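You operate a simulated robot arm through the tools that you are given. There is no shell and no other tool.

You run a simulated robot arm. Do the job below in one go: nothing can be reset, and whatever is moved stays where it is left.

## Task
Shut the green lever, wipe up the oil streak and bin the rag.
Fine: all on the cream stand; use the grey rag; it goes in the red bin; shut the bin. What is to be rubbed or washed off counts as gone when no trace of it is left.

The check looks at the end state, three seconds after you hand in, the way a careful person would. Anything else that was tipped, shoved, dropped, spilled or broken makes it a failure.

## Robot
A 6-joint arm with a two-finger gripper, fixed in place. Base frame: the origin is at the foot of the arm, x ahead of it, y to its left, z up. Readings come in m, degrees, newtons and seconds.
Its first joint turns from -166.0 to 166.0 degrees. Payload 3.43 kg.
Tool frame: the origin (TCP) lies between the finger pads and is the grasp point; the fingertips stand 0.02 m ahead of it; z points along the fingers, y is the line along which they close. Largest opening 0.19 m; the body of the gripper starts 0.248 m behind the TCP.
Orientation is told as [roll, pitch, yaw] about the base's x, y, z axes, in that order, counted from this pose: with the fingers straight down and closing along the base's y, the tool's x points along the base's -x, its y along +y and its z along -z.

## Interface
- The arm moves only by the tool step_arm. Its argument "targets" is one flat list of numbers, 7 for each row, row after row: the gripper command, from -1 (shut) to 1 (fully open), values between in proportion, then the shift along the tool's x, y, z in units of 50 mm (1.0 is 50 mm), then the turn, a rotation vector about the tool's x, y, z in units of 6 degrees (1.0 is 6 degrees). In form: [gripper, tx, ty, tz, rx, ry, rz, gripper, tx, ty, tz, rx, ry, rz, ...]. A call has 1 to 20 rows; each row shifts and turns the commanded pose from where the row before left it, along the tool's axes as they then stand. A call with a number of a shift or a turn outside -1 to 1 is refused whole. Rows are played at 5 a second. More than 0.05 m and 8.6 degrees between two rows, or a gripper value outside its range, and nothing of the call is played. A pose out of reach is approached as far as the arm can. The call stops where the force on the tool passes 90 N (or 10 N more than at its start, if that is more) or the arm is blocked; 0.2 s more then pass. The fingers move at their own pace (about 0.045 m/s each) and stop on an object; they squeeze with about 28 N. The grip force told is the motor's: it shows also when the fingers shut on nothing. Time passes only in rows, and 0.2 s behind the last, so rows that do not move let the fingers close. It gives the time, the measured TCP pose, the force on the tool (base axes), the opening and the grip force at its end, in the units of the frame above (readings bear some noise), with the torque about the TCP (base axes, N m) and any sound that the robot's microphone picked up.
- Cameras (640 x 400 px; columns grow to the right, rows downward): "scene" is fixed at [0.0539, -0.6403, 1.3713]; the picture's right is [0.66, -0.75, 0.00], its down [-0.20, -0.17, -0.96] and it looks along [0.73, 0.63, -0.26] (base axes); focal length 324 px, centre (320, 200). "wrist" rides on the gripper at [0.07, -0.008, -0.288] in the tool frame; the picture's right is [0.12, 0.99, 0.00], its down [-0.96, 0.12, -0.25] and it looks along [-0.25, 0.03, 0.97] (tool axes); focal length 261 px, centre (320, 200). There is no depth. A picture from a camera that has moved, and an enlarged one, comes with that camera's place and axes in the base frame and with its lens. The place of the scene camera against the robot may be out by one fixed shift of up to 0.018 m in any direction.
- camera(camera): a new picture of that camera. No time passes.
- slide_trunk(by): slides the trunk up (or, below 0, down) by that many m; the arm rides with it, the base frame stays. It gives what a move gives, with no picture.
- close_up(camera, box): a new picture of the part [left, top, right, bottom] of that camera's present view, enlarged. No time passes.
- job_done(): hands the job in; it is judged then, once.

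Nothing tells you positions but the pictures and the camera data. Unless the task says otherwise, let go and move clear before handing in.

The tools are called as a command line: name --argument value ..., lists and objects as JSON in quotes. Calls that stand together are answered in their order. step_arm: Moves the arm, as the interface text tells. Its arguments: {"type":"object","properties":{"targets":{"type":"array","items":{"type":"number"}}},"required":["targets"]} The other tools are called the same way: slide_trunk (by) slides the trunk up or down; camera (camera) takes a picture; close_up (camera, box) takes an enlarged picture of a part of a camera's view; job_done () hands the job in.

At the start:

```text
clock: 0.0
tool_pos: [0.5761, 0.1174, 1.2921]
orientation: [0.0, 0.0, 0.0]
contact_force: [0.2, 0.1, 0.1]
ft_torque: [-0.01, -0.03, 0.03]
finger_gap: 0.19
gripper_force: 0.0
trunk travel left (down, up): [-0.175, 0.065]
```

scene: 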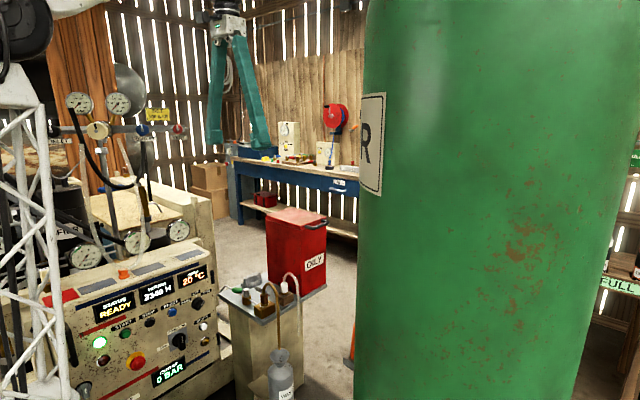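
wrist: 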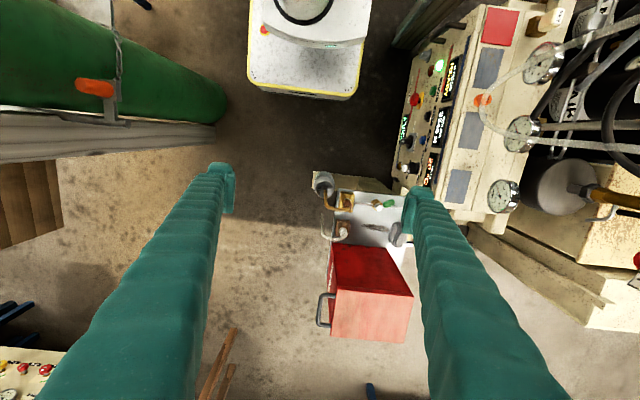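

I see a cream stand with small items on it (green lever, rag, pipes) next to a red bin labelled OILY. I'll take enlarged pictures first to locate everything.

close_up --camera "scene" --box '[200, 190, 360, 400]'

close_up --camera "wrist" --box '[290, 150, 450, 350]'

close_up --camera "scene" --box '[215, 265, 305, 325]'

```text
1.90 times, centred on (280, 295) of scene
camera zoom: at [0.0539, -0.6403, 1.3713], right [0.66, -0.75, 0.0], down [-0.2, -0.17, -0.96], along [0.73, 0.63, -0.26], focal length 617 px, centre (396, 19)
```

zoom: 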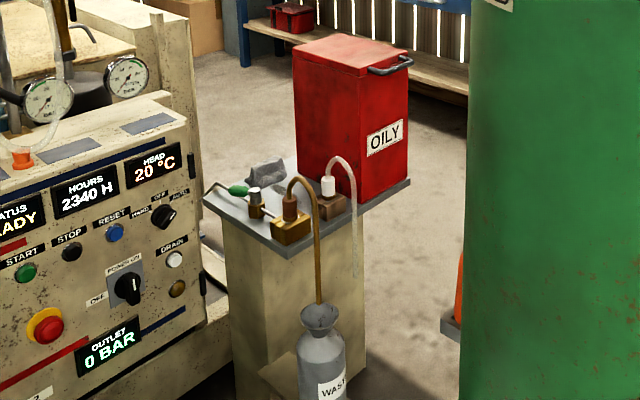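

```text
2.00 times, centred on (370, 250) of wrist
camera zoom: at [0.5071, 0.109, 1.5774], right [-0.12, 0.99, 0.0], down [0.96, 0.12, 0.25], along [0.25, 0.03, -0.97], focal length 521 px, centre (220, 100)
```

zoom: 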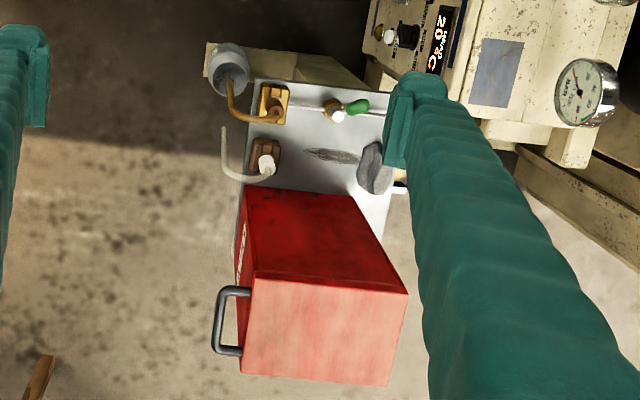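

```text
6.67 times, centred on (260, 295) of scene
camera zoom: at [0.0539, -0.6403, 1.3713], right [0.66, -0.75, 0.0], down [-0.2, -0.17, -0.96], along [0.73, 0.63, -0.26], focal length 2160 px, centre (720, -433)
```

zoom: 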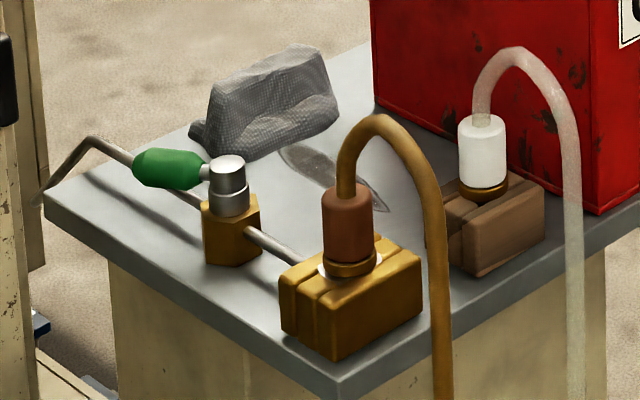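

The stand top looks to be at z≈0.62, the lever handle near (0.72, 0.38, 0.67), the streak near (0.84, 0.37), the rag near (0.85, 0.45), and the bin top at z≈0.92. I'll move the wrist closer above the stand for a better look.

close_up --camera "scene" --box '[255, 195, 345, 255]'

step_arm --targets '[1, -0.1, 0.4, 0.6, 0, 0, 0, 1, -0.1, 0.4, 0.6, 0, 0, 0, 1, -0.1, 0.4, 0.6, 0, 0, 0, 1, -0.1, 0.4, 0.6, 0, 0, 0, 1, -0.1, 0.4, 0.6, 0, 0, 0, 1, -0.1, 0.4, 0.6, 0, 0, 0, 1, -0.1, 0.4, 0.6, 0, 0, 0, 1, -0.1, 0.4, 0.6, 0, 0, 0, 1, -0.1, 0.4, 0.6, 0, 0, 0, 1, -0.1, 0.4, 0.6, 0, 0, 0]'

camera --camera "wrist"

camera --camera "scene"

```text
6.67 times, centred on (300, 225) of scene
camera zoom: at [0.0539, -0.6403, 1.3713], right [0.66, -0.75, 0.0], down [-0.2, -0.17, -0.96], along [0.73, 0.63, -0.26], focal length 2160 px, centre (453, 33)
```

zoom: 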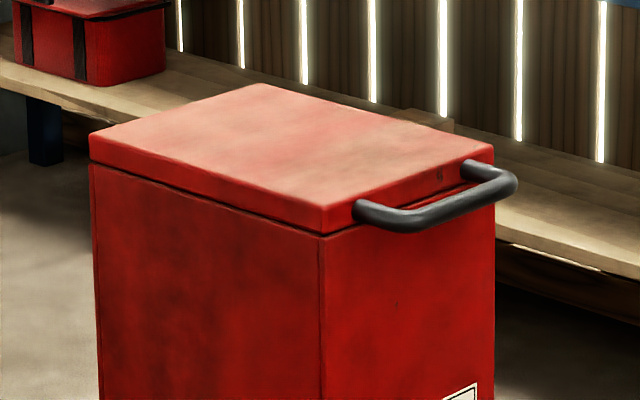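

```text
clock: 2.2
tool_pos: [0.6246, 0.3163, 0.9913]
orientation: [0.0, -0.1, 0.1]
contact_force: [-1.3, 0.0, 0.9]
ft_torque: [0.12, -0.11, 0.01]
finger_gap: 0.19
gripper_force: 0.0
trunk travel left (down, up): [-0.175, 0.065]
```

```text
taken
camera wrist: at [0.555, 0.3088, 1.2775], right [-0.12, 0.99, 0.0], down [0.96, 0.12, 0.25], along [0.25, 0.03, -0.97], focal length 261 px, centre (320, 200)
```

wrist: 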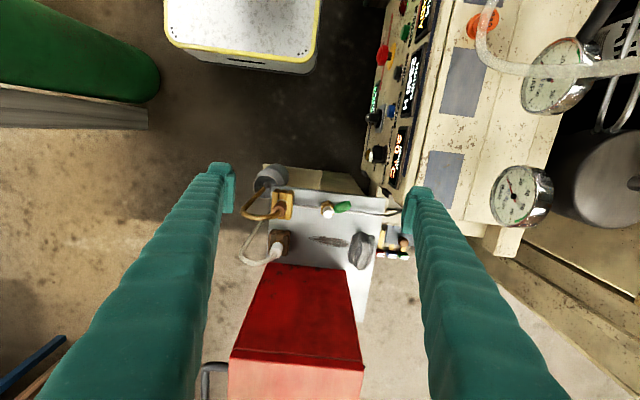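

```text
taken
```

scene: 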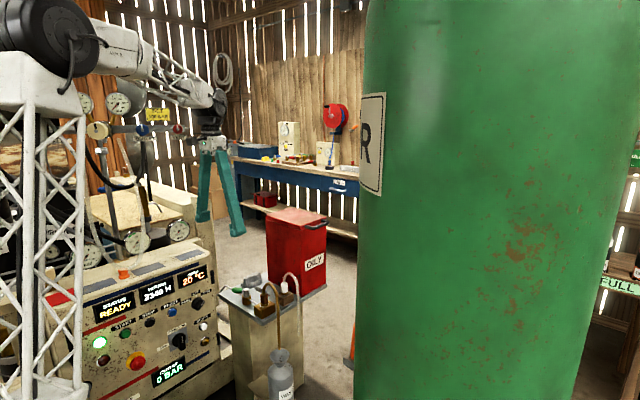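

The stand is now well in view between the fingers. I'll enlarge it.

close_up --camera "wrist" --box '[240, 170, 416, 280]'

close_up --camera "wrist" --box '[296, 185, 408, 255]'

```text
3.64 times, centred on (328, 225) of wrist
camera zoom: at [0.555, 0.3088, 1.2775], right [-0.12, 0.99, 0.0], down [0.96, 0.12, 0.25], along [0.25, 0.03, -0.97], focal length 948 px, centre (291, 109)
```

zoom: 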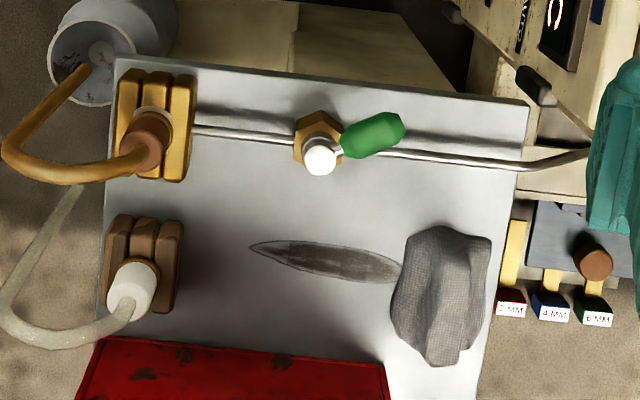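

```text
5.71 times, centred on (352, 220) of wrist
camera zoom: at [0.555, 0.3088, 1.2775], right [-0.12, 0.99, 0.0], down [0.96, 0.12, 0.25], along [0.25, 0.03, -0.97], focal length 1489 px, centre (137, 86)
```

zoom: 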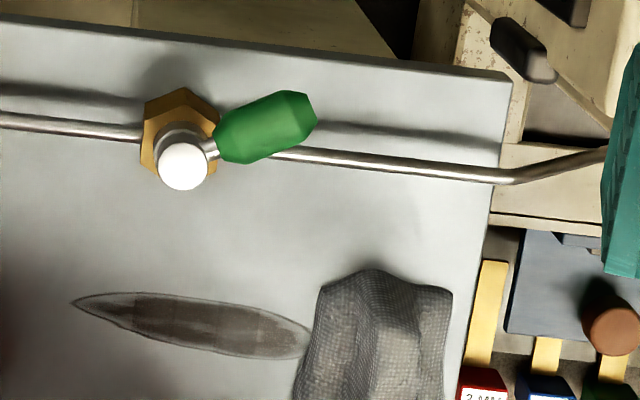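

The green lever stands about 30° off the pipe (pipe runs along base y), with the stem near (0.743, 0.351). The streak lies beside the rag. I'll go lower for a sharper look before touching anything.

step_arm --targets '[1, -0.22, 0.34, 0.6, 0, 0, 0, 1, -0.22, 0.34, 0.6, 0, 0, 0, 1, -0.22, 0.34, 0.6, 0, 0, 0, 1, -0.22, 0.34, 0.6, 0, 0, 0, 1, -0.22, 0.34, 0.6, 0, 0, 0]'

camera --camera "wrist"

close_up --camera "wrist" --box '[220, 130, 412, 250]'

close_up --camera "scene" --box '[200, 190, 360, 290]'

```text
clock: 3.4
tool_pos: [0.6826, 0.3993, 0.841]
orientation: [-0.1, 0.0, 0.0]
contact_force: [-0.8, 0.0, 1.5]
ft_torque: [0.13, -0.08, 0.01]
finger_gap: 0.1901
gripper_force: 0.1
trunk travel left (down, up): [-0.175, 0.065]
```

```text
taken
camera wrist: at [0.6119, 0.3917, 1.1269], right [-0.12, 0.99, 0.0], down [0.96, 0.12, 0.25], along [0.25, 0.03, -0.97], focal length 261 px, centre (320, 200)
```

wrist: 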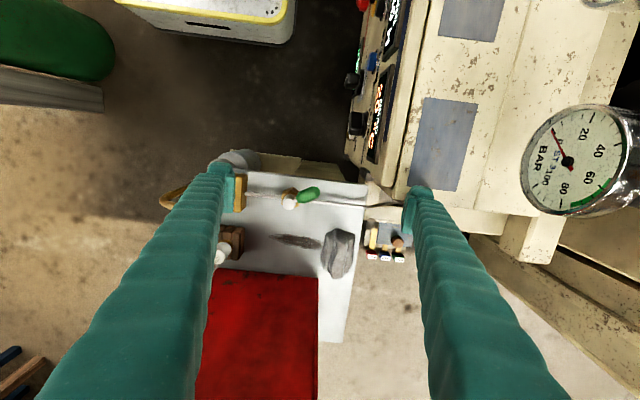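

```text
3.33 times, centred on (316, 190) of wrist
camera zoom: at [0.6119, 0.3917, 1.1269], right [-0.12, 0.99, 0.0], down [0.96, 0.12, 0.25], along [0.25, 0.03, -0.97], focal length 869 px, centre (333, 233)
```

zoom: 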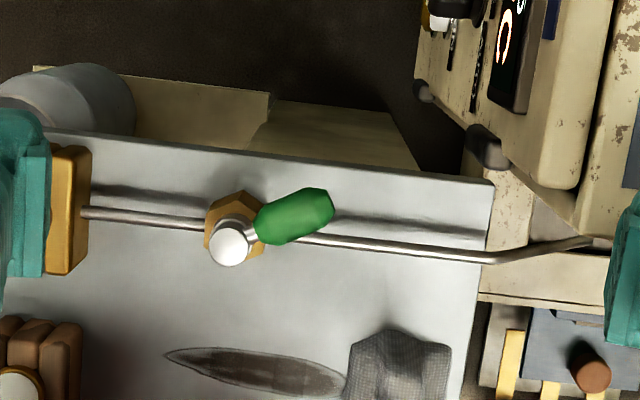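

```text
4.00 times, centred on (280, 240) of scene
camera zoom: at [0.0539, -0.6403, 1.3713], right [0.66, -0.75, 0.0], down [-0.2, -0.17, -0.96], along [0.73, 0.63, -0.26], focal length 1296 px, centre (480, 40)
```

zoom: 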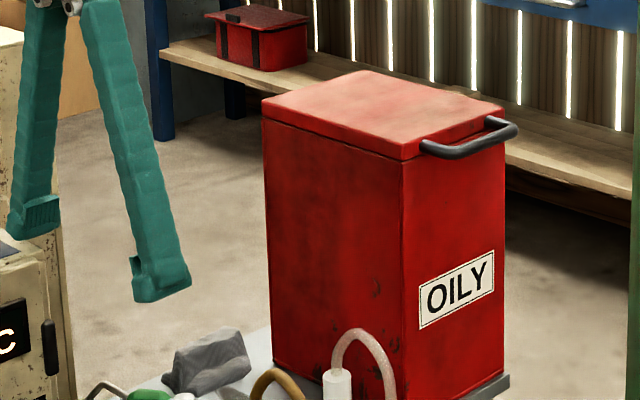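

The estimates hold: handle centre (0.724, 0.384, 0.665), stem (0.743, 0.351). I'll shut the fingers, turn them parallel to the lever, and place them on its +x side, ready to push it across the pipe toward -x.

step_arm --targets '[-1, -0.471, 0.067, 0.407, 0, 0, 0, -1, -0.471, 0.067, 0.407, 0, 0, 0, -1, -0.471, 0.067, 0.407, 0, 0, 0, -1, 0, 0, 0, 0, 0, 1, -1, 0, 0, 0, 0, 0, 1, -1, 0, 0, 0, 0, 0, 1, -1, 0, 0, 0, 0, 0, 1, -1, 0, 0, 0, 0, 0, 1, -1, 0, 0, 0, 0, 0, 1, -1, 0, 0, 0, 0, 0, 1, -1, 0, 0, 0, 0, 0, 1, -1, 0, 0, 0, 0, 0, 1, -1, 0, 0, 0, 0, 0, 1, -1, 0, 0, 0, 0, 0, 0]'

camera --camera "wrist"

close_up --camera "scene" --box '[200, 200, 344, 290]'

```text
clock: 3.8
tool_pos: [0.6927, 0.405, 0.8341]
orientation: [0.3, 0.2, 0.6]
contact_force: [-33.8, 12.3, 56.1]
ft_torque: [5.67, 1.07, 3.27]
finger_gap: 0.1702
gripper_force: 14.1
trunk travel left (down, up): [-0.175, 0.065]
stopped in row 2: the force on the tool passed its limit at 121 N (the readings are from after the stop); the commanded pose is now the measured one
```

```text
taken
camera wrist: at [0.6236, 0.3953, 1.1204], right [-0.13, 0.99, 0.01], down [0.96, 0.12, 0.25], along [0.24, 0.04, -0.97], focal length 261 px, centre (320, 200)
```

wrist: 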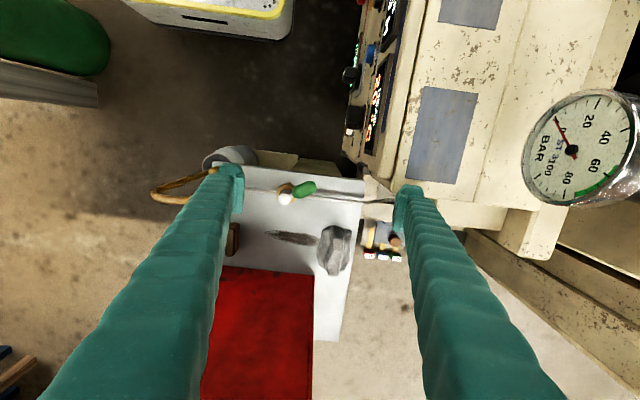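

```text
4.44 times, centred on (272, 245) of scene
camera zoom: at [0.0539, -0.6403, 1.3713], right [0.66, -0.75, 0.0], down [-0.2, -0.17, -0.96], along [0.73, 0.63, -0.26], focal length 1440 px, centre (533, 0)
```

zoom: 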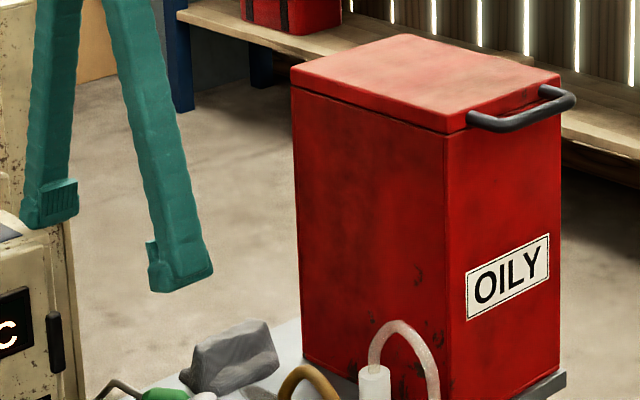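

The open right fingertip touched the console's top edge (about y 0.505, z 0.815), so I'll back straight up, check nothing moved, and shut the fingers before going on.

step_arm --targets '[1, 0, -0.1, -0.6, 0, 0, 0, -1, 0, -0.6, -0.5, 0, 0, 0, -1, 0, 0, 0, 0, 0, 0, -1, 0, 0, 0, 0, 0, 0, -1, 0, 0, 0, 0, 0, 0, -1, 0, 0, 0, 0, 0, 0, -1, 0, 0, 0, 0, 0, 0, -1, 0, 0, 0, 0, 0, 0, -1, 0, 0, 0, 0, 0, 0, -1, 0, 0, 0, 0, 0, 0, -1, 0, 0, 0, 0, 0, 0, -1, 0, 0, 0, 0, 0, 0, -1, 0, 0, 0, 0, 0, 0]'

camera --camera "wrist"

camera --camera "scene"

```text
clock: 6.6
tool_pos: [0.6982, 0.3673, 0.8816]
orientation: [0.1, 0.3, 0.3]
contact_force: [-1.0, -0.3, -1.3]
ft_torque: [-0.02, 0.03, -0.02]
finger_gap: 0.0001
gripper_force: 27.4
trunk travel left (down, up): [-0.175, 0.065]
```

```text
taken
camera wrist: at [0.6289, 0.3586, 1.1687], right [-0.12, 0.99, 0.0], down [0.96, 0.12, 0.24], along [0.24, 0.03, -0.97], focal length 261 px, centre (320, 200)
```

wrist: 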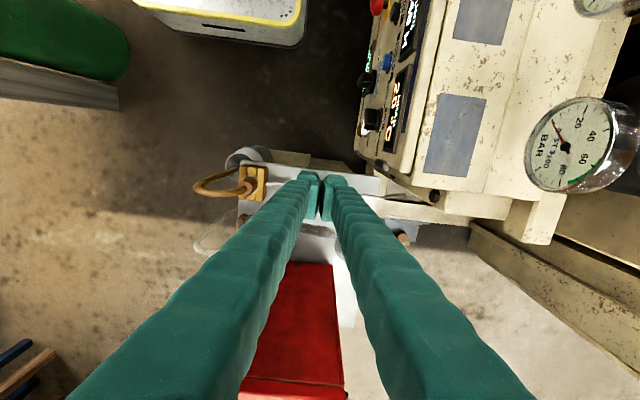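

```text
taken
```

scene: 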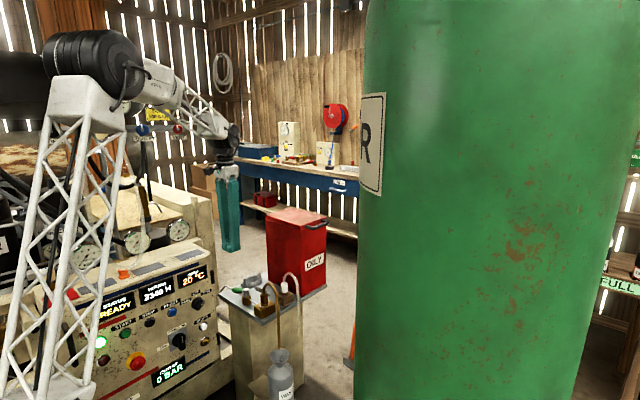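

Nothing on the console moved and the fingers are shut. Next I go above the start point beside the lever and turn the fingers parallel to it.

step_arm --targets '[-1, -0.367, 0.28, 0.54, 0, 0, 0, -1, -0.367, 0.28, 0.54, 0, 0, 0, -1, -0.367, 0.28, 0.54, 0, 0, 0, -1, 0, 0, 0, 0, 0, 1, -1, 0, 0, 0, 0, 0, 1, -1, 0, 0, 0, 0, 0, 1, -1, 0, 0, 0, 0, 0, 1, -1, 0, 0, 0, 0, 0, 1, -1, 0, 0, 0, 0, 0, 1, -1, 0, 0, 0, 0, 0, 1, -1, 0, 0, 0, 0, 0, 1, -1, 0, 0, 0, 0, 0, 1, -1, 0, 0, 0, 0, 0, 1, -1, 0, 0, 0, 0, 0, 0]'

camera --camera "wrist"

close_up --camera "scene" --box '[200, 230, 312, 300]'

```text
clock: 9.6
tool_pos: [0.7526, 0.4091, 0.8022]
orientation: [-0.3, 0.1, -59.7]
contact_force: [0.2, -1.0, 0.7]
ft_torque: [-0.01, 0.02, -0.02]
finger_gap: 0.0001
gripper_force: 28.5
trunk travel left (down, up): [-0.175, 0.065]
```

```text
taken
camera wrist: at [0.7106, 0.4667, 1.0888], right [0.8, 0.6, 0.0], down [0.59, -0.77, 0.24], along [0.14, -0.2, -0.97], focal length 261 px, centre (320, 200)
```

wrist: 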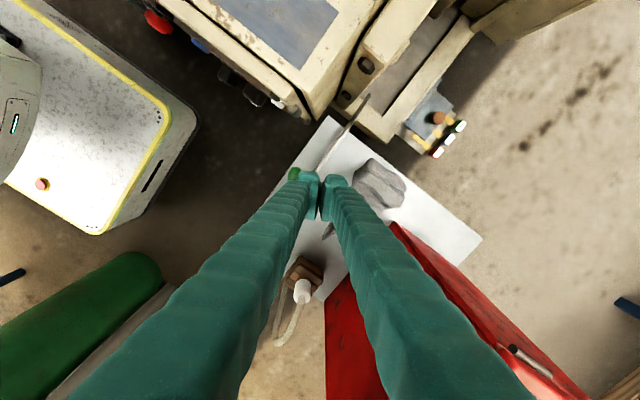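

```text
5.71 times, centred on (256, 265) of scene
camera zoom: at [0.0539, -0.6403, 1.3713], right [0.66, -0.75, 0.0], down [-0.2, -0.17, -0.96], along [0.73, 0.63, -0.26], focal length 1852 px, centre (686, -171)
```

zoom: 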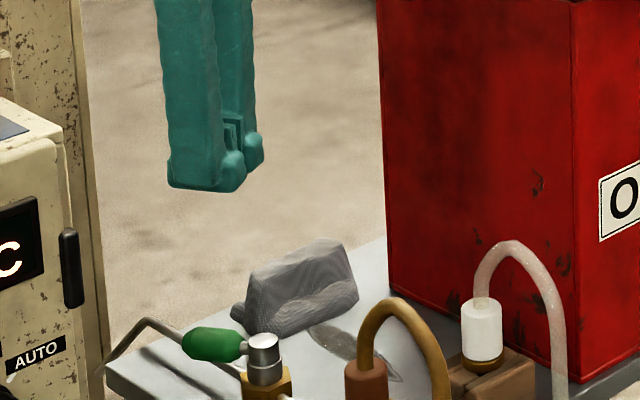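

The fingertips hang just to the +x side of the lever handle. I'll go down most of the way and check.

step_arm --targets '[-1, 0, 0, 0.7, 0, 0, 0, -1, 0, 0, 0.7, 0, 0, 0, -1, 0, 0, 0.6, 0, 0, 0, -1, 0, 0, 0, 0, 0, 0]'

close_up --camera "wrist" --box '[260, 130, 420, 230]'

close_up --camera "scene" --box '[215, 260, 295, 310]'

```text
clock: 10.6
tool_pos: [0.7499, 0.4103, 0.7017]
orientation: [-0.2, 0.2, -59.7]
contact_force: [-0.4, 0.9, -0.2]
ft_torque: [0.02, 0.02, 0.0]
finger_gap: 0.0002
gripper_force: 28.2
trunk travel left (down, up): [-0.175, 0.065]
```

```text
4.00 times, centred on (340, 180) of wrist
camera zoom: at [0.709, 0.4681, 0.9884], right [0.8, 0.6, 0.0], down [0.59, -0.77, 0.24], along [0.14, -0.2, -0.97], focal length 1043 px, centre (240, 280)
```

zoom: 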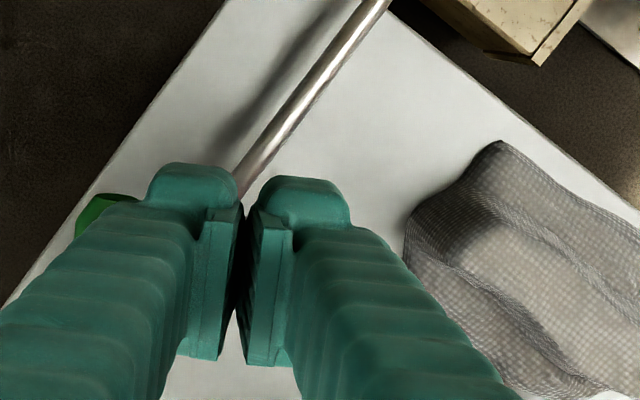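

```text
8.00 times, centred on (255, 285) of scene
camera zoom: at [0.0539, -0.6403, 1.3713], right [0.66, -0.75, 0.0], down [-0.2, -0.17, -0.96], along [0.73, 0.63, -0.26], focal length 2592 px, centre (840, -480)
```

zoom: 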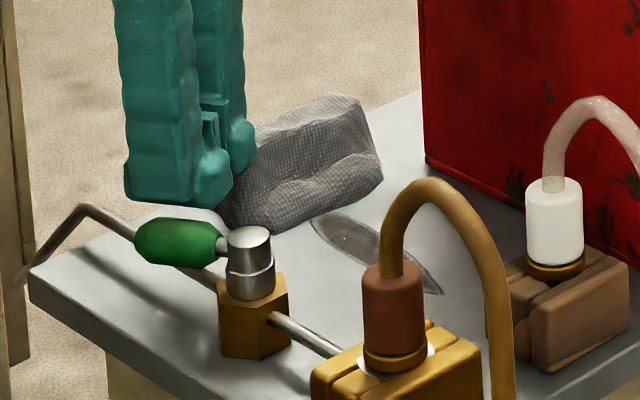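

The fingers are a bit thicker than assumed, so I'll shift 10 mm away from the handle before the last descent, then approach it gently.

step_arm --targets '[-1, 0, 0.2, 0, 0, 0, 0, -1, 0, 0, 0.25, 0, 0, 0, -1, 0, 0, 0.25, 0, 0, 0, -1, 0, 0, 0, 0, 0, 0]'

step_arm --targets '[-1, 0, -0.08, 0, 0, 0, 0, -1, 0, -0.08, 0, 0, 0, 0, -1, 0, -0.06, 0, 0, 0, 0, -1, 0, 0, 0, 0, 0, 0]'

close_up --camera "scene" --box '[215, 260, 295, 310]'

close_up --camera "wrist" --box '[260, 130, 420, 230]'

```text
clock: 11.6
tool_pos: [0.7592, 0.4152, 0.6776]
orientation: [-0.2, 0.2, -59.8]
contact_force: [0.1, 0.7, -0.9]
ft_torque: [0.04, 0.01, -0.02]
finger_gap: 0.0
gripper_force: 27.8
trunk travel left (down, up): [-0.175, 0.065]
```

```text
clock: 12.6
tool_pos: [0.7494, 0.4103, 0.6776]
orientation: [-0.2, 0.2, -59.7]
contact_force: [1.0, 5.5, -0.5]
ft_torque: [0.03, 0.02, -0.11]
finger_gap: 0.0
gripper_force: 27.5
trunk travel left (down, up): [-0.175, 0.065]
```

```text
8.00 times, centred on (255, 285) of scene
camera zoom: at [0.0539, -0.6403, 1.3713], right [0.66, -0.75, 0.0], down [-0.2, -0.17, -0.96], along [0.73, 0.63, -0.26], focal length 2592 px, centre (840, -480)
```

zoom: 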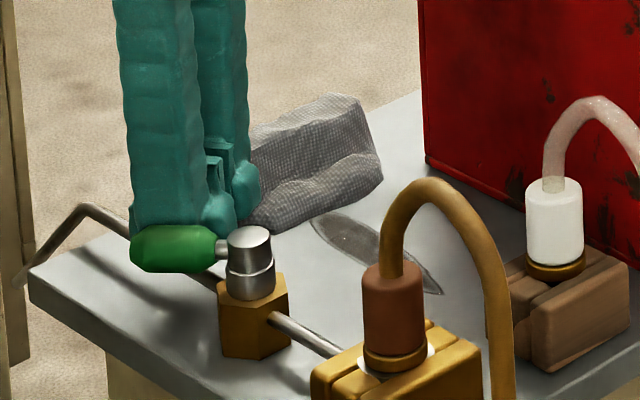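

```text
4.00 times, centred on (340, 180) of wrist
camera zoom: at [0.7087, 0.4665, 0.9635], right [0.8, 0.6, 0.0], down [0.59, -0.77, 0.24], along [0.14, -0.2, -0.97], focal length 1043 px, centre (240, 280)
```

zoom: 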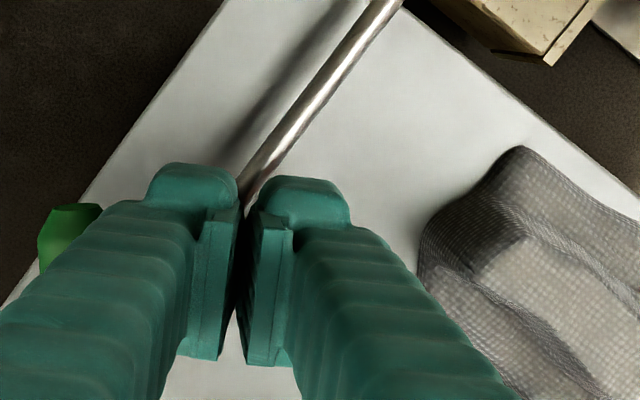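

Light contact with the handle (5.5 N). Now I sweep it along its arc, in parts, watching the force.

step_arm --targets '[-1, 0.069, -0.104, 0, 0, 0, -1, -1, 0.069, -0.104, 0, 0, 0, -1, -1, 0.069, -0.104, 0, 0, 0, -1, -1, 0.069, -0.104, 0, 0, 0, -1, -1, 0, 0, 0, 0, 0, 0]'

close_up --camera "scene" --box '[215, 260, 295, 310]'

close_up --camera "wrist" --box '[260, 130, 420, 230]'

```text
clock: 13.8
tool_pos: [0.7259, 0.4075, 0.6774]
orientation: [-0.1, 0.3, -35.7]
contact_force: [-0.9, 2.2, 0.3]
ft_torque: [-0.02, 0.04, -0.02]
finger_gap: 0.0002
gripper_force: 28.2
trunk travel left (down, up): [-0.175, 0.065]
```

```text
8.00 times, centred on (255, 285) of scene
camera zoom: at [0.0539, -0.6403, 1.3713], right [0.66, -0.75, 0.0], down [-0.2, -0.17, -0.96], along [0.73, 0.63, -0.26], focal length 2592 px, centre (840, -480)
```

zoom: 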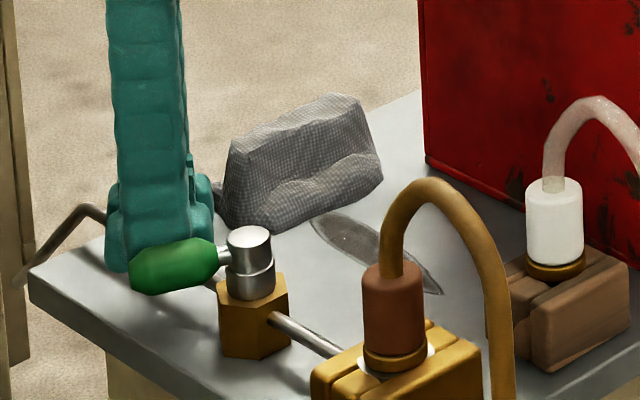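

```text
4.00 times, centred on (340, 180) of wrist
camera zoom: at [0.6653, 0.4416, 0.9643], right [0.48, 0.88, 0.0], down [0.85, -0.47, 0.24], along [0.21, -0.12, -0.97], focal length 1043 px, centre (240, 280)
```

zoom: 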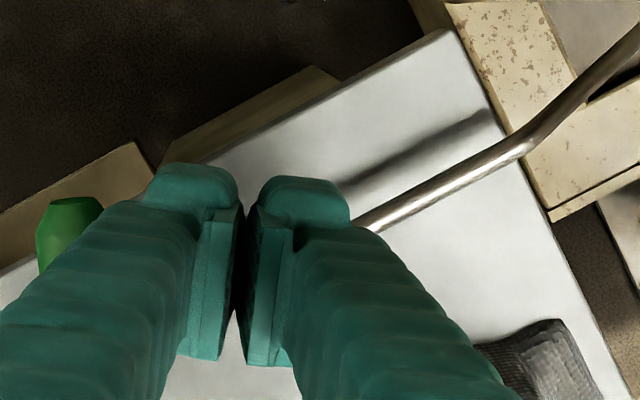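

The lever is turning freely. Continuing the sweep.

step_arm --targets '[-1, 0.069, -0.104, 0, 0, 0, -1, -1, 0.069, -0.104, 0, 0, 0, -1, -1, 0.069, -0.104, 0, 0, 0, -1, -1, 0.069, -0.104, 0, 0, 0, -1, -1, 0, 0, 0, 0, 0, 0]'

close_up --camera "scene" --box '[215, 260, 295, 310]'

camera --camera "wrist"

```text
clock: 15.0
tool_pos: [0.7031, 0.3958, 0.6791]
orientation: [0.0, 0.4, -11.6]
contact_force: [5.2, 5.7, -1.6]
ft_torque: [0.07, 0.0, 0.21]
finger_gap: 0.0
gripper_force: 27.9
trunk travel left (down, up): [-0.175, 0.065]
```

```text
8.00 times, centred on (255, 285) of scene
camera zoom: at [0.0539, -0.6403, 1.3713], right [0.66, -0.75, 0.0], down [-0.2, -0.17, -0.96], along [0.73, 0.63, -0.26], focal length 2592 px, centre (840, -480)
```

zoom: 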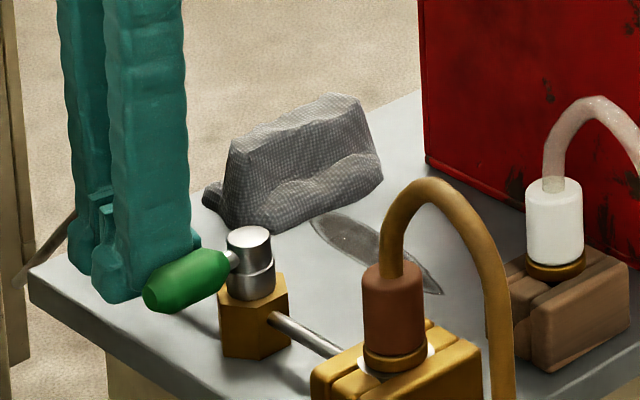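

```text
taken
camera wrist: at [0.6342, 0.402, 0.9638], right [0.08, 1.0, 0.0], down [0.97, -0.08, 0.24], along [0.24, -0.02, -0.97], focal length 261 px, centre (320, 200)
```

wrist: 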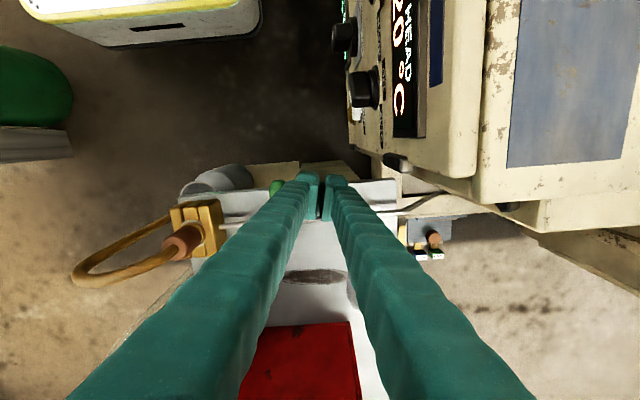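

The lever is near 78°. I'll continue in smaller steps to find its stop.

step_arm --targets '[-1, 0.035, -0.052, 0, 0, 0, -0.5, -1, 0.035, -0.052, 0, 0, 0, -0.5, -1, 0, 0, 0, 0, 0, 0]'

step_arm --targets '[-1, 0.035, -0.052, 0, 0, 0, -0.5, -1, 0.035, -0.052, 0, 0, 0, -0.5, -1, 0, 0, 0, 0, 0, 0]'

close_up --camera "scene" --box '[215, 260, 295, 310]'

close_up --camera "wrist" --box '[240, 140, 400, 240]'

```text
clock: 15.8
tool_pos: [0.6991, 0.3933, 0.678]
orientation: [0.2, 0.3, -5.6]
contact_force: [6.6, 45.7, 3.5]
ft_torque: [0.09, -0.08, 0.83]
finger_gap: 0.0
gripper_force: 27.8
trunk travel left (down, up): [-0.175, 0.065]
```

```text
clock: 16.6
tool_pos: [0.6964, 0.3922, 0.6776]
orientation: [0.6, 0.1, -0.1]
contact_force: [-34.2, 88.2, -4.9]
ft_torque: [0.52, 0.14, -0.11]
finger_gap: 0.0001
gripper_force: 28.2
trunk travel left (down, up): [-0.175, 0.065]
stopped in row 3: the force on the tool passed its limit at 92 N (the readings are from after the stop); the commanded pose is now the measured one
```

```text
8.00 times, centred on (255, 285) of scene
camera zoom: at [0.0539, -0.6403, 1.3713], right [0.66, -0.75, 0.0], down [-0.2, -0.17, -0.96], along [0.73, 0.63, -0.26], focal length 2592 px, centre (840, -480)
```

zoom: 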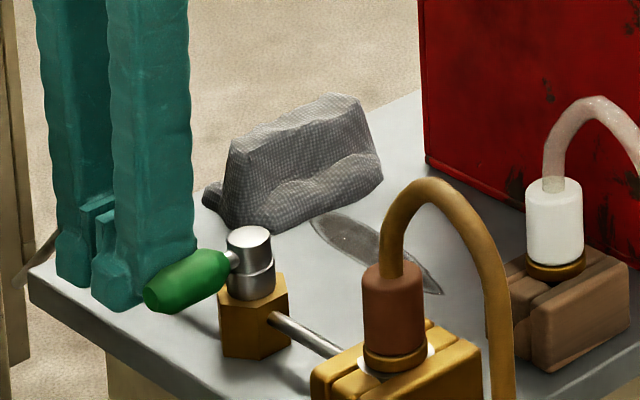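

```text
4.00 times, centred on (320, 190) of wrist
camera zoom: at [0.6263, 0.3815, 0.9638], right [-0.12, 0.99, 0.01], down [0.96, 0.11, 0.25], along [0.24, 0.04, -0.97], focal length 1043 px, centre (320, 240)
```

zoom: 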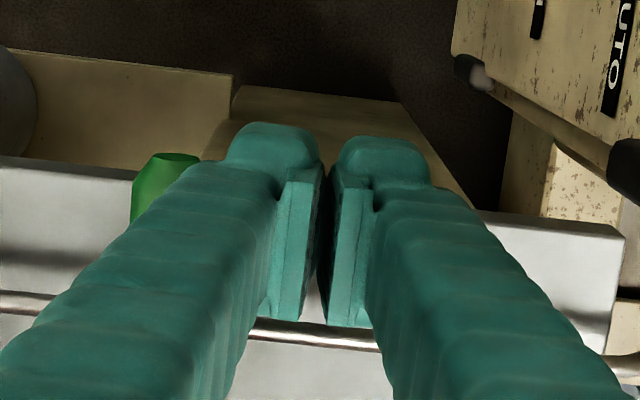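

The lever ran against its stop (force jumps, handle no longer moves). I'll back off sideways, rise, and look at the result.

step_arm --targets '[-1, 0, 0.25, 0, 0, 0, 0, -1, 0, 0, -0.6, 0, 0, 0, -1, 0.1, -0.2, -1, 0, 0, 0, -1, 0.2, -0.2, -0.9, 0, 0, 0, -1, 0.3, 0, -0.9, 0, 0, 0, -1, 0.6, 0, -0.6, 0, 0, 0, -1, 0.6, 0, -0.6, 0, 0, 0, -1, 0.3, 0, -0.3, 0, 0, 0, -1, 0, 0, 0, 0, 0, 0]'

close_up --camera "scene" --box '[215, 260, 295, 310]'

camera --camera "wrist"

close_up --camera "wrist" --box '[240, 180, 400, 280]'

```text
refused: row 3 steps farther than a row can; nothing moved
```

```text
8.00 times, centred on (255, 285) of scene
camera zoom: at [0.0539, -0.6403, 1.3713], right [0.66, -0.75, 0.0], down [-0.2, -0.17, -0.96], along [0.73, 0.63, -0.26], focal length 2592 px, centre (840, -480)
```

zoom: 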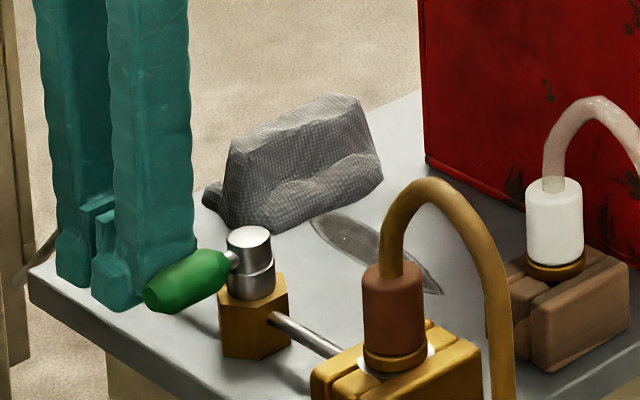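

```text
taken
camera wrist: at [0.6263, 0.3815, 0.9638], right [-0.12, 0.99, 0.01], down [0.96, 0.11, 0.25], along [0.24, 0.04, -0.97], focal length 261 px, centre (320, 200)
```

wrist: 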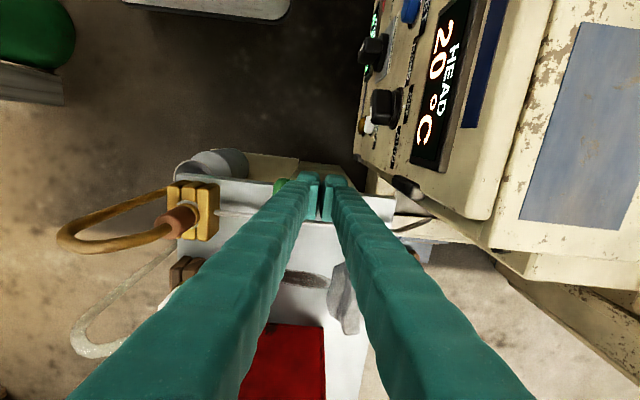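

```text
4.00 times, centred on (320, 230) of wrist
camera zoom: at [0.6263, 0.3815, 0.9638], right [-0.12, 0.99, 0.01], down [0.96, 0.11, 0.25], along [0.24, 0.04, -0.97], focal length 1043 px, centre (320, 80)
```

zoom: 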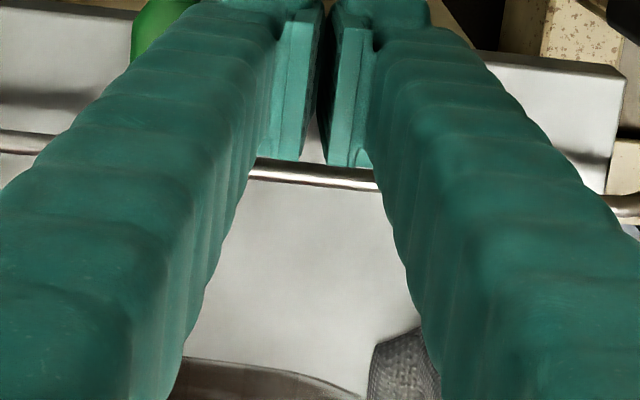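

The move was refused for a too-long row; I'll repeat it with shorter rows.

step_arm --targets '[-1, 0, 0.25, 0, 0, 0, 0, -1, 0, 0, -0.6, 0, 0, 0, -1, 0, -0.3, -0.8, 0, 0, 0, -1, 0.1, -0.3, -0.8, 0, 0, 0, -1, 0.2, -0.1, -0.9, 0, 0, 0, -1, 0.6, 0, -0.6, 0, 0, 0, -1, 0.6, 0, -0.6, 0, 0, 0, -1, 0, 0, 0, 0, 0, 0]'

close_up --camera "scene" --box '[215, 260, 295, 310]'

camera --camera "wrist"

close_up --camera "wrist" --box '[240, 180, 400, 280]'

```text
clock: 18.4
tool_pos: [0.6257, 0.3598, 0.8941]
orientation: [0.4, 0.1, -0.3]
contact_force: [-0.3, 1.1, -0.2]
ft_torque: [-0.04, -0.01, -0.01]
finger_gap: 0.0
gripper_force: 27.5
trunk travel left (down, up): [-0.175, 0.065]
```

```text
8.00 times, centred on (255, 285) of scene
camera zoom: at [0.0539, -0.6403, 1.3713], right [0.66, -0.75, 0.0], down [-0.2, -0.17, -0.96], along [0.73, 0.63, -0.26], focal length 2592 px, centre (840, -480)
```

zoom: 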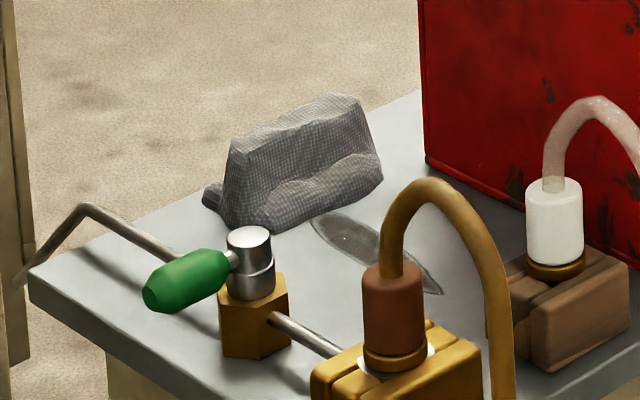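

```text
taken
camera wrist: at [0.556, 0.3497, 1.1796], right [-0.11, 0.99, 0.01], down [0.96, 0.11, 0.25], along [0.24, 0.03, -0.97], focal length 261 px, centre (320, 200)
```

wrist: 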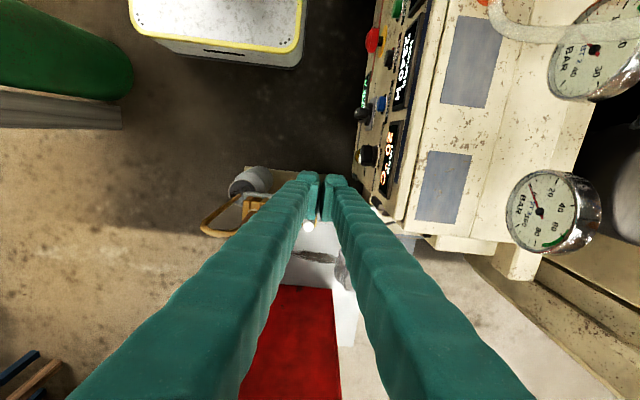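

```text
4.00 times, centred on (320, 230) of wrist
camera zoom: at [0.556, 0.3497, 1.1796], right [-0.11, 0.99, 0.01], down [0.96, 0.11, 0.25], along [0.24, 0.03, -0.97], focal length 1043 px, centre (320, 80)
```

zoom: 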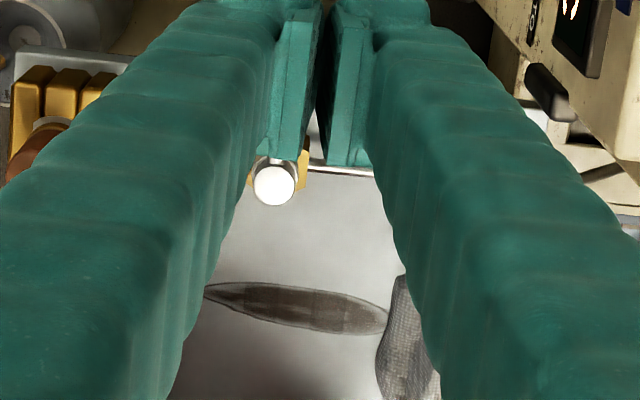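

The lever now stands across the pipe, against its stop. I'll open the gripper up here and check from above, also to plan the rag grasp.

step_arm --targets '[1, 0, 0.3, -0.6, 0, 0, 0, 1, 0, 0, 0, 0, 0, 0, 1, 0, 0, 0, 0, 0, 0, 1, 0, 0, 0, 0, 0, 0, 1, 0, 0, 0, 0, 0, 0, 1, 0, 0, 0, 0, 0, 0, 1, 0, 0, 0, 0, 0, 0, 1, 0, 0, 0, 0, 0, 0, 1, 0, 0, 0, 0, 0, 0, 1, 0, 0, 0, 0, 0, 0, 1, 0, 0, 0, 0, 0, 0]'

camera --camera "wrist"

close_up --camera "wrist" --box '[250, 180, 394, 270]'

```text
clock: 20.8
tool_pos: [0.6252, 0.3746, 0.9238]
orientation: [0.4, 0.1, -0.2]
contact_force: [0.4, 0.1, 0.3]
ft_torque: [-0.01, 0.03, 0.0]
finger_gap: 0.1897
gripper_force: 0.0
trunk travel left (down, up): [-0.175, 0.065]
```

```text
taken
camera wrist: at [0.5556, 0.3653, 1.2092], right [-0.12, 0.99, 0.01], down [0.96, 0.11, 0.25], along [0.24, 0.03, -0.97], focal length 261 px, centre (320, 200)
```

wrist: 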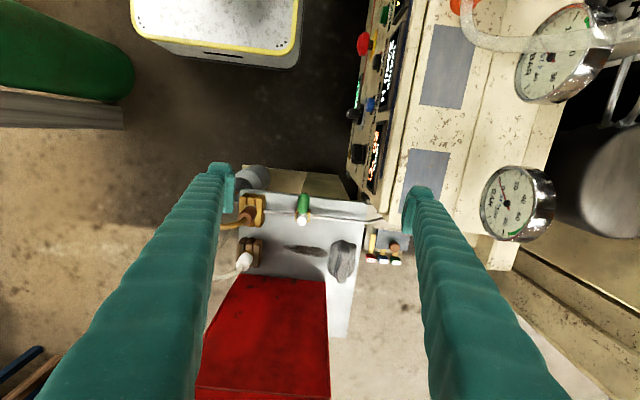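

```text
4.44 times, centred on (322, 225) of wrist
camera zoom: at [0.5556, 0.3653, 1.2092], right [-0.12, 0.99, 0.01], down [0.96, 0.11, 0.25], along [0.24, 0.03, -0.97], focal length 1158 px, centre (311, 89)
```

zoom: 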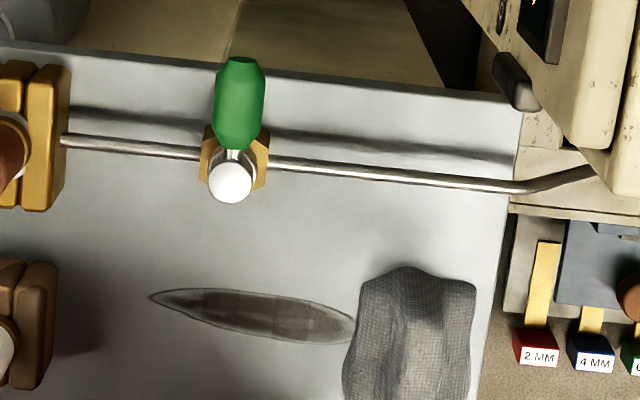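

The lever is shut, square across the pipe. Now I'll look at the bin's lid from above to see how it opens before picking up the rag.

step_arm --targets '[1, 0, 0, -0.9, 0, 0, 0, 1, 0, 0, -0.9, 0, 0, 0, 1, 0, 0, -0.9, 0, 0, 0, 1, 0, 0, -0.9, 0, 0, 0, 1, 0, 0, -0.9, 0, 0, 0, 1, -0.75, -0.58, 0, 0, 0, 0, 1, -0.75, -0.58, 0, 0, 0, 0, 1, -0.75, -0.58, 0, 0, 0, 0, 1, -0.75, -0.58, 0, 0, 0, 0, 1, -0.75, -0.58, 0, 0, 0, 0, 1, -0.75, -0.58, 0, 0, 0, 0, 1, 0, 0, 0, 0, 0, 0]'

camera --camera "wrist"

camera --camera "scene"

```text
clock: 23.4
tool_pos: [0.8519, 0.1975, 1.1438]
orientation: [0.4, 0.1, -0.2]
contact_force: [-0.3, 0.1, -0.1]
ft_torque: [0.05, 0.06, 0.02]
finger_gap: 0.19
gripper_force: 0.0
trunk travel left (down, up): [-0.175, 0.065]
```

```text
taken
camera wrist: at [0.7828, 0.1894, 1.4295], right [-0.11, 0.99, 0.01], down [0.96, 0.11, 0.25], along [0.24, 0.03, -0.97], focal length 261 px, centre (320, 200)
```

wrist: 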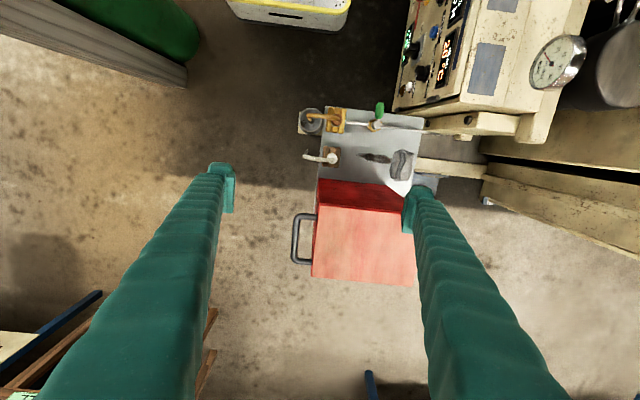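

```text
taken
```

scene: 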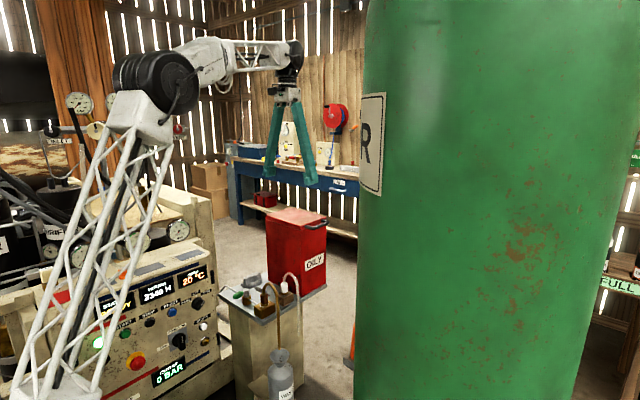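

The lid's bar handle is on the -y side; let me enlarge the lid.

close_up --camera "wrist" --box '[280, 170, 440, 290]'

close_up --camera "wrist" --box '[285, 195, 365, 285]'

```text
3.33 times, centred on (360, 230) of wrist
camera zoom: at [0.7828, 0.1894, 1.4295], right [-0.11, 0.99, 0.01], down [0.96, 0.11, 0.25], along [0.24, 0.03, -0.97], focal length 869 px, centre (187, 100)
```

zoom: 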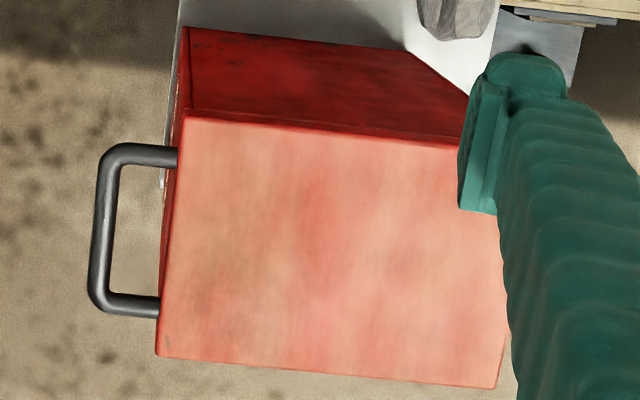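

```text
4.44 times, centred on (325, 240) of wrist
camera zoom: at [0.7828, 0.1894, 1.4295], right [-0.11, 0.99, 0.01], down [0.96, 0.11, 0.25], along [0.24, 0.03, -0.97], focal length 1158 px, centre (298, 22)
```

zoom: 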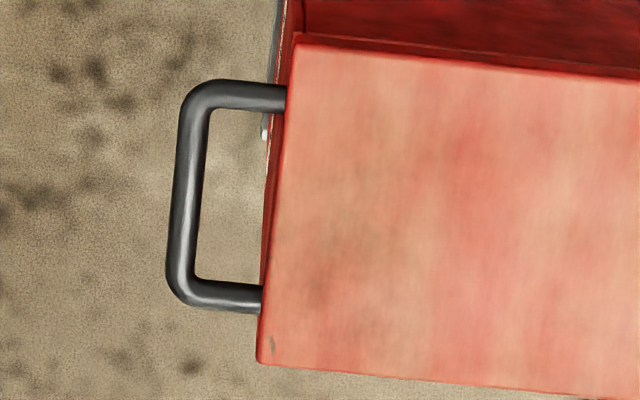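

The lid spans about x 0.91–1.07, y 0.20–0.42 with its top near z 0.94; the bar handle is centred near (1.00, 0.163, 0.93), hinge evidently on the +y side. I'll turn the tool to point horizontally along +y in front of the bar so that it can be lifted by it.

step_arm --targets '[-0.4, -0.52, -0.78, 0, 0, 0, 0, -0.4, -0.52, -0.78, 0, 0, 0, 0, -0.4, -0.52, -0.78, 0, 0, 0, 0, -0.4, 0, 0, 0, -1, 0, 0, -0.4, 0, 0, 0, -1, 0, 0, -0.4, 0, 0, 0, -1, 0, 0, -0.4, 0, 0, 0, -1, 0, 0, -0.4, 0, 0, 0, -1, 0, 0, -0.4, 0, 0, 0, -1, 0, 0, -0.4, 0, 0, 0, -1, 0, 0, -0.4, 0, 0, 0, 0, 0, 0]'

camera --camera "scene"

camera --camera "wrist"

```text
clock: 25.8
tool_pos: [0.9273, 0.0799, 1.1449]
orientation: [42.4, 0.1, -0.3]
contact_force: [-0.1, 0.0, 0.0]
ft_torque: [0.0, 0.02, 0.02]
finger_gap: 0.0569
gripper_force: 0.1
trunk travel left (down, up): [-0.175, 0.065]
```

```text
taken
```

scene: 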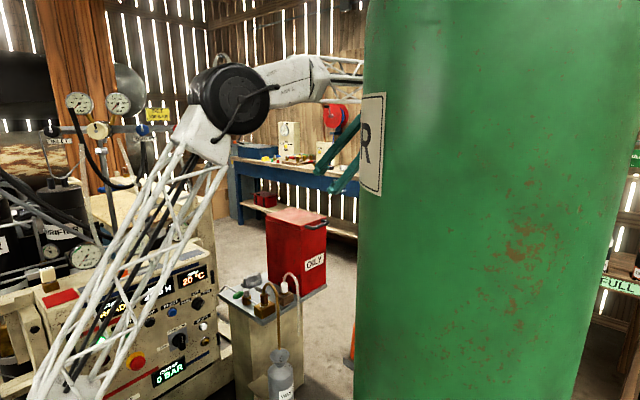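

```text
taken
camera wrist: at [0.8571, -0.1196, 1.3507], right [-0.11, 0.73, 0.67], down [0.96, -0.09, 0.26], along [0.25, 0.67, -0.7], focal length 261 px, centre (320, 200)
```

wrist: 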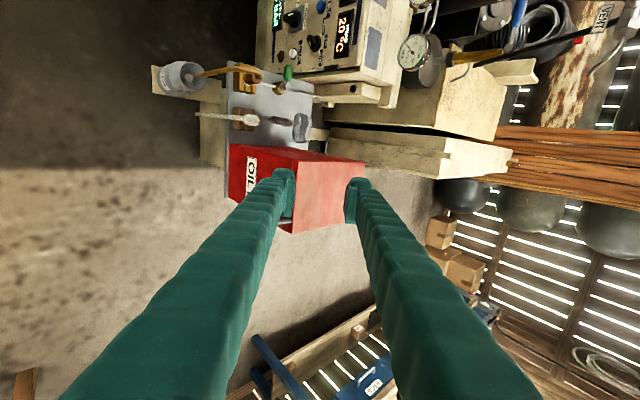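

Halfway turned with no contact. I'll turn on to nearly horizontal and come down in front of the bar.

step_arm --targets '[-0.4, 0, 0, 0, -1, 0, 0, -0.4, 0, 0, 0, -1, 0, 0, -0.4, 0, 0, 0, -1, 0, 0, -0.4, 0, 0, 0, -1, 0, 0, -0.4, 0, 0, 0, -1, 0, 0, -0.4, 0, 0, 0, -1, 0, 0, -0.4, -0.28, -0.84, 0.14, 0, 0, 0, -0.4, -0.28, -0.84, 0.14, 0, 0, 0, -0.4, -0.28, -0.84, 0.14, 0, 0, 0, -0.4, -0.28, -0.84, 0.14, 0, 0, 0, -0.4, 0, 0, 0, 0, 0, 0]'

camera --camera "scene"

camera --camera "wrist"

```text
clock: 28.1
tool_pos: [0.9819, 0.0712, 0.976]
orientation: [78.4, 0.1, -0.2]
contact_force: [0.0, 0.1, -0.5]
ft_torque: [0.05, 0.01, -0.01]
finger_gap: 0.0572
gripper_force: 0.1
trunk travel left (down, up): [-0.175, 0.065]
```

```text
taken
```

scene: 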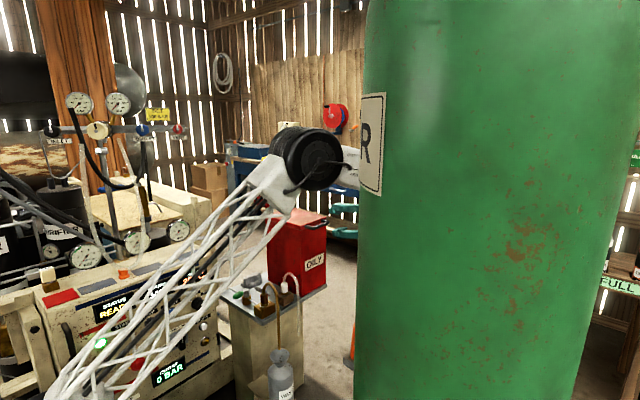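

```text
taken
camera wrist: at [0.9103, -0.2099, 1.0237], right [-0.12, 0.2, 0.97], down [0.96, -0.22, 0.16], along [0.25, 0.95, -0.17], focal length 261 px, centre (320, 200)
```

wrist: 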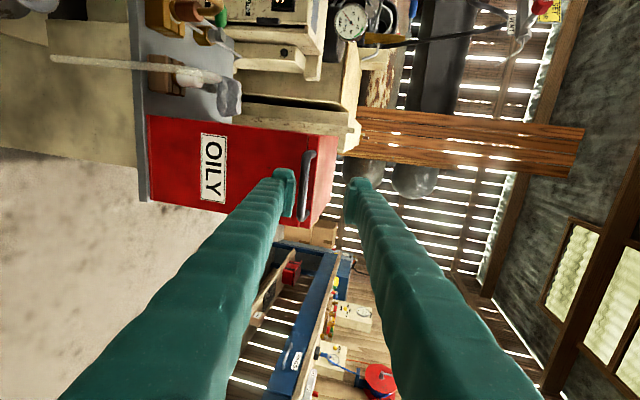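

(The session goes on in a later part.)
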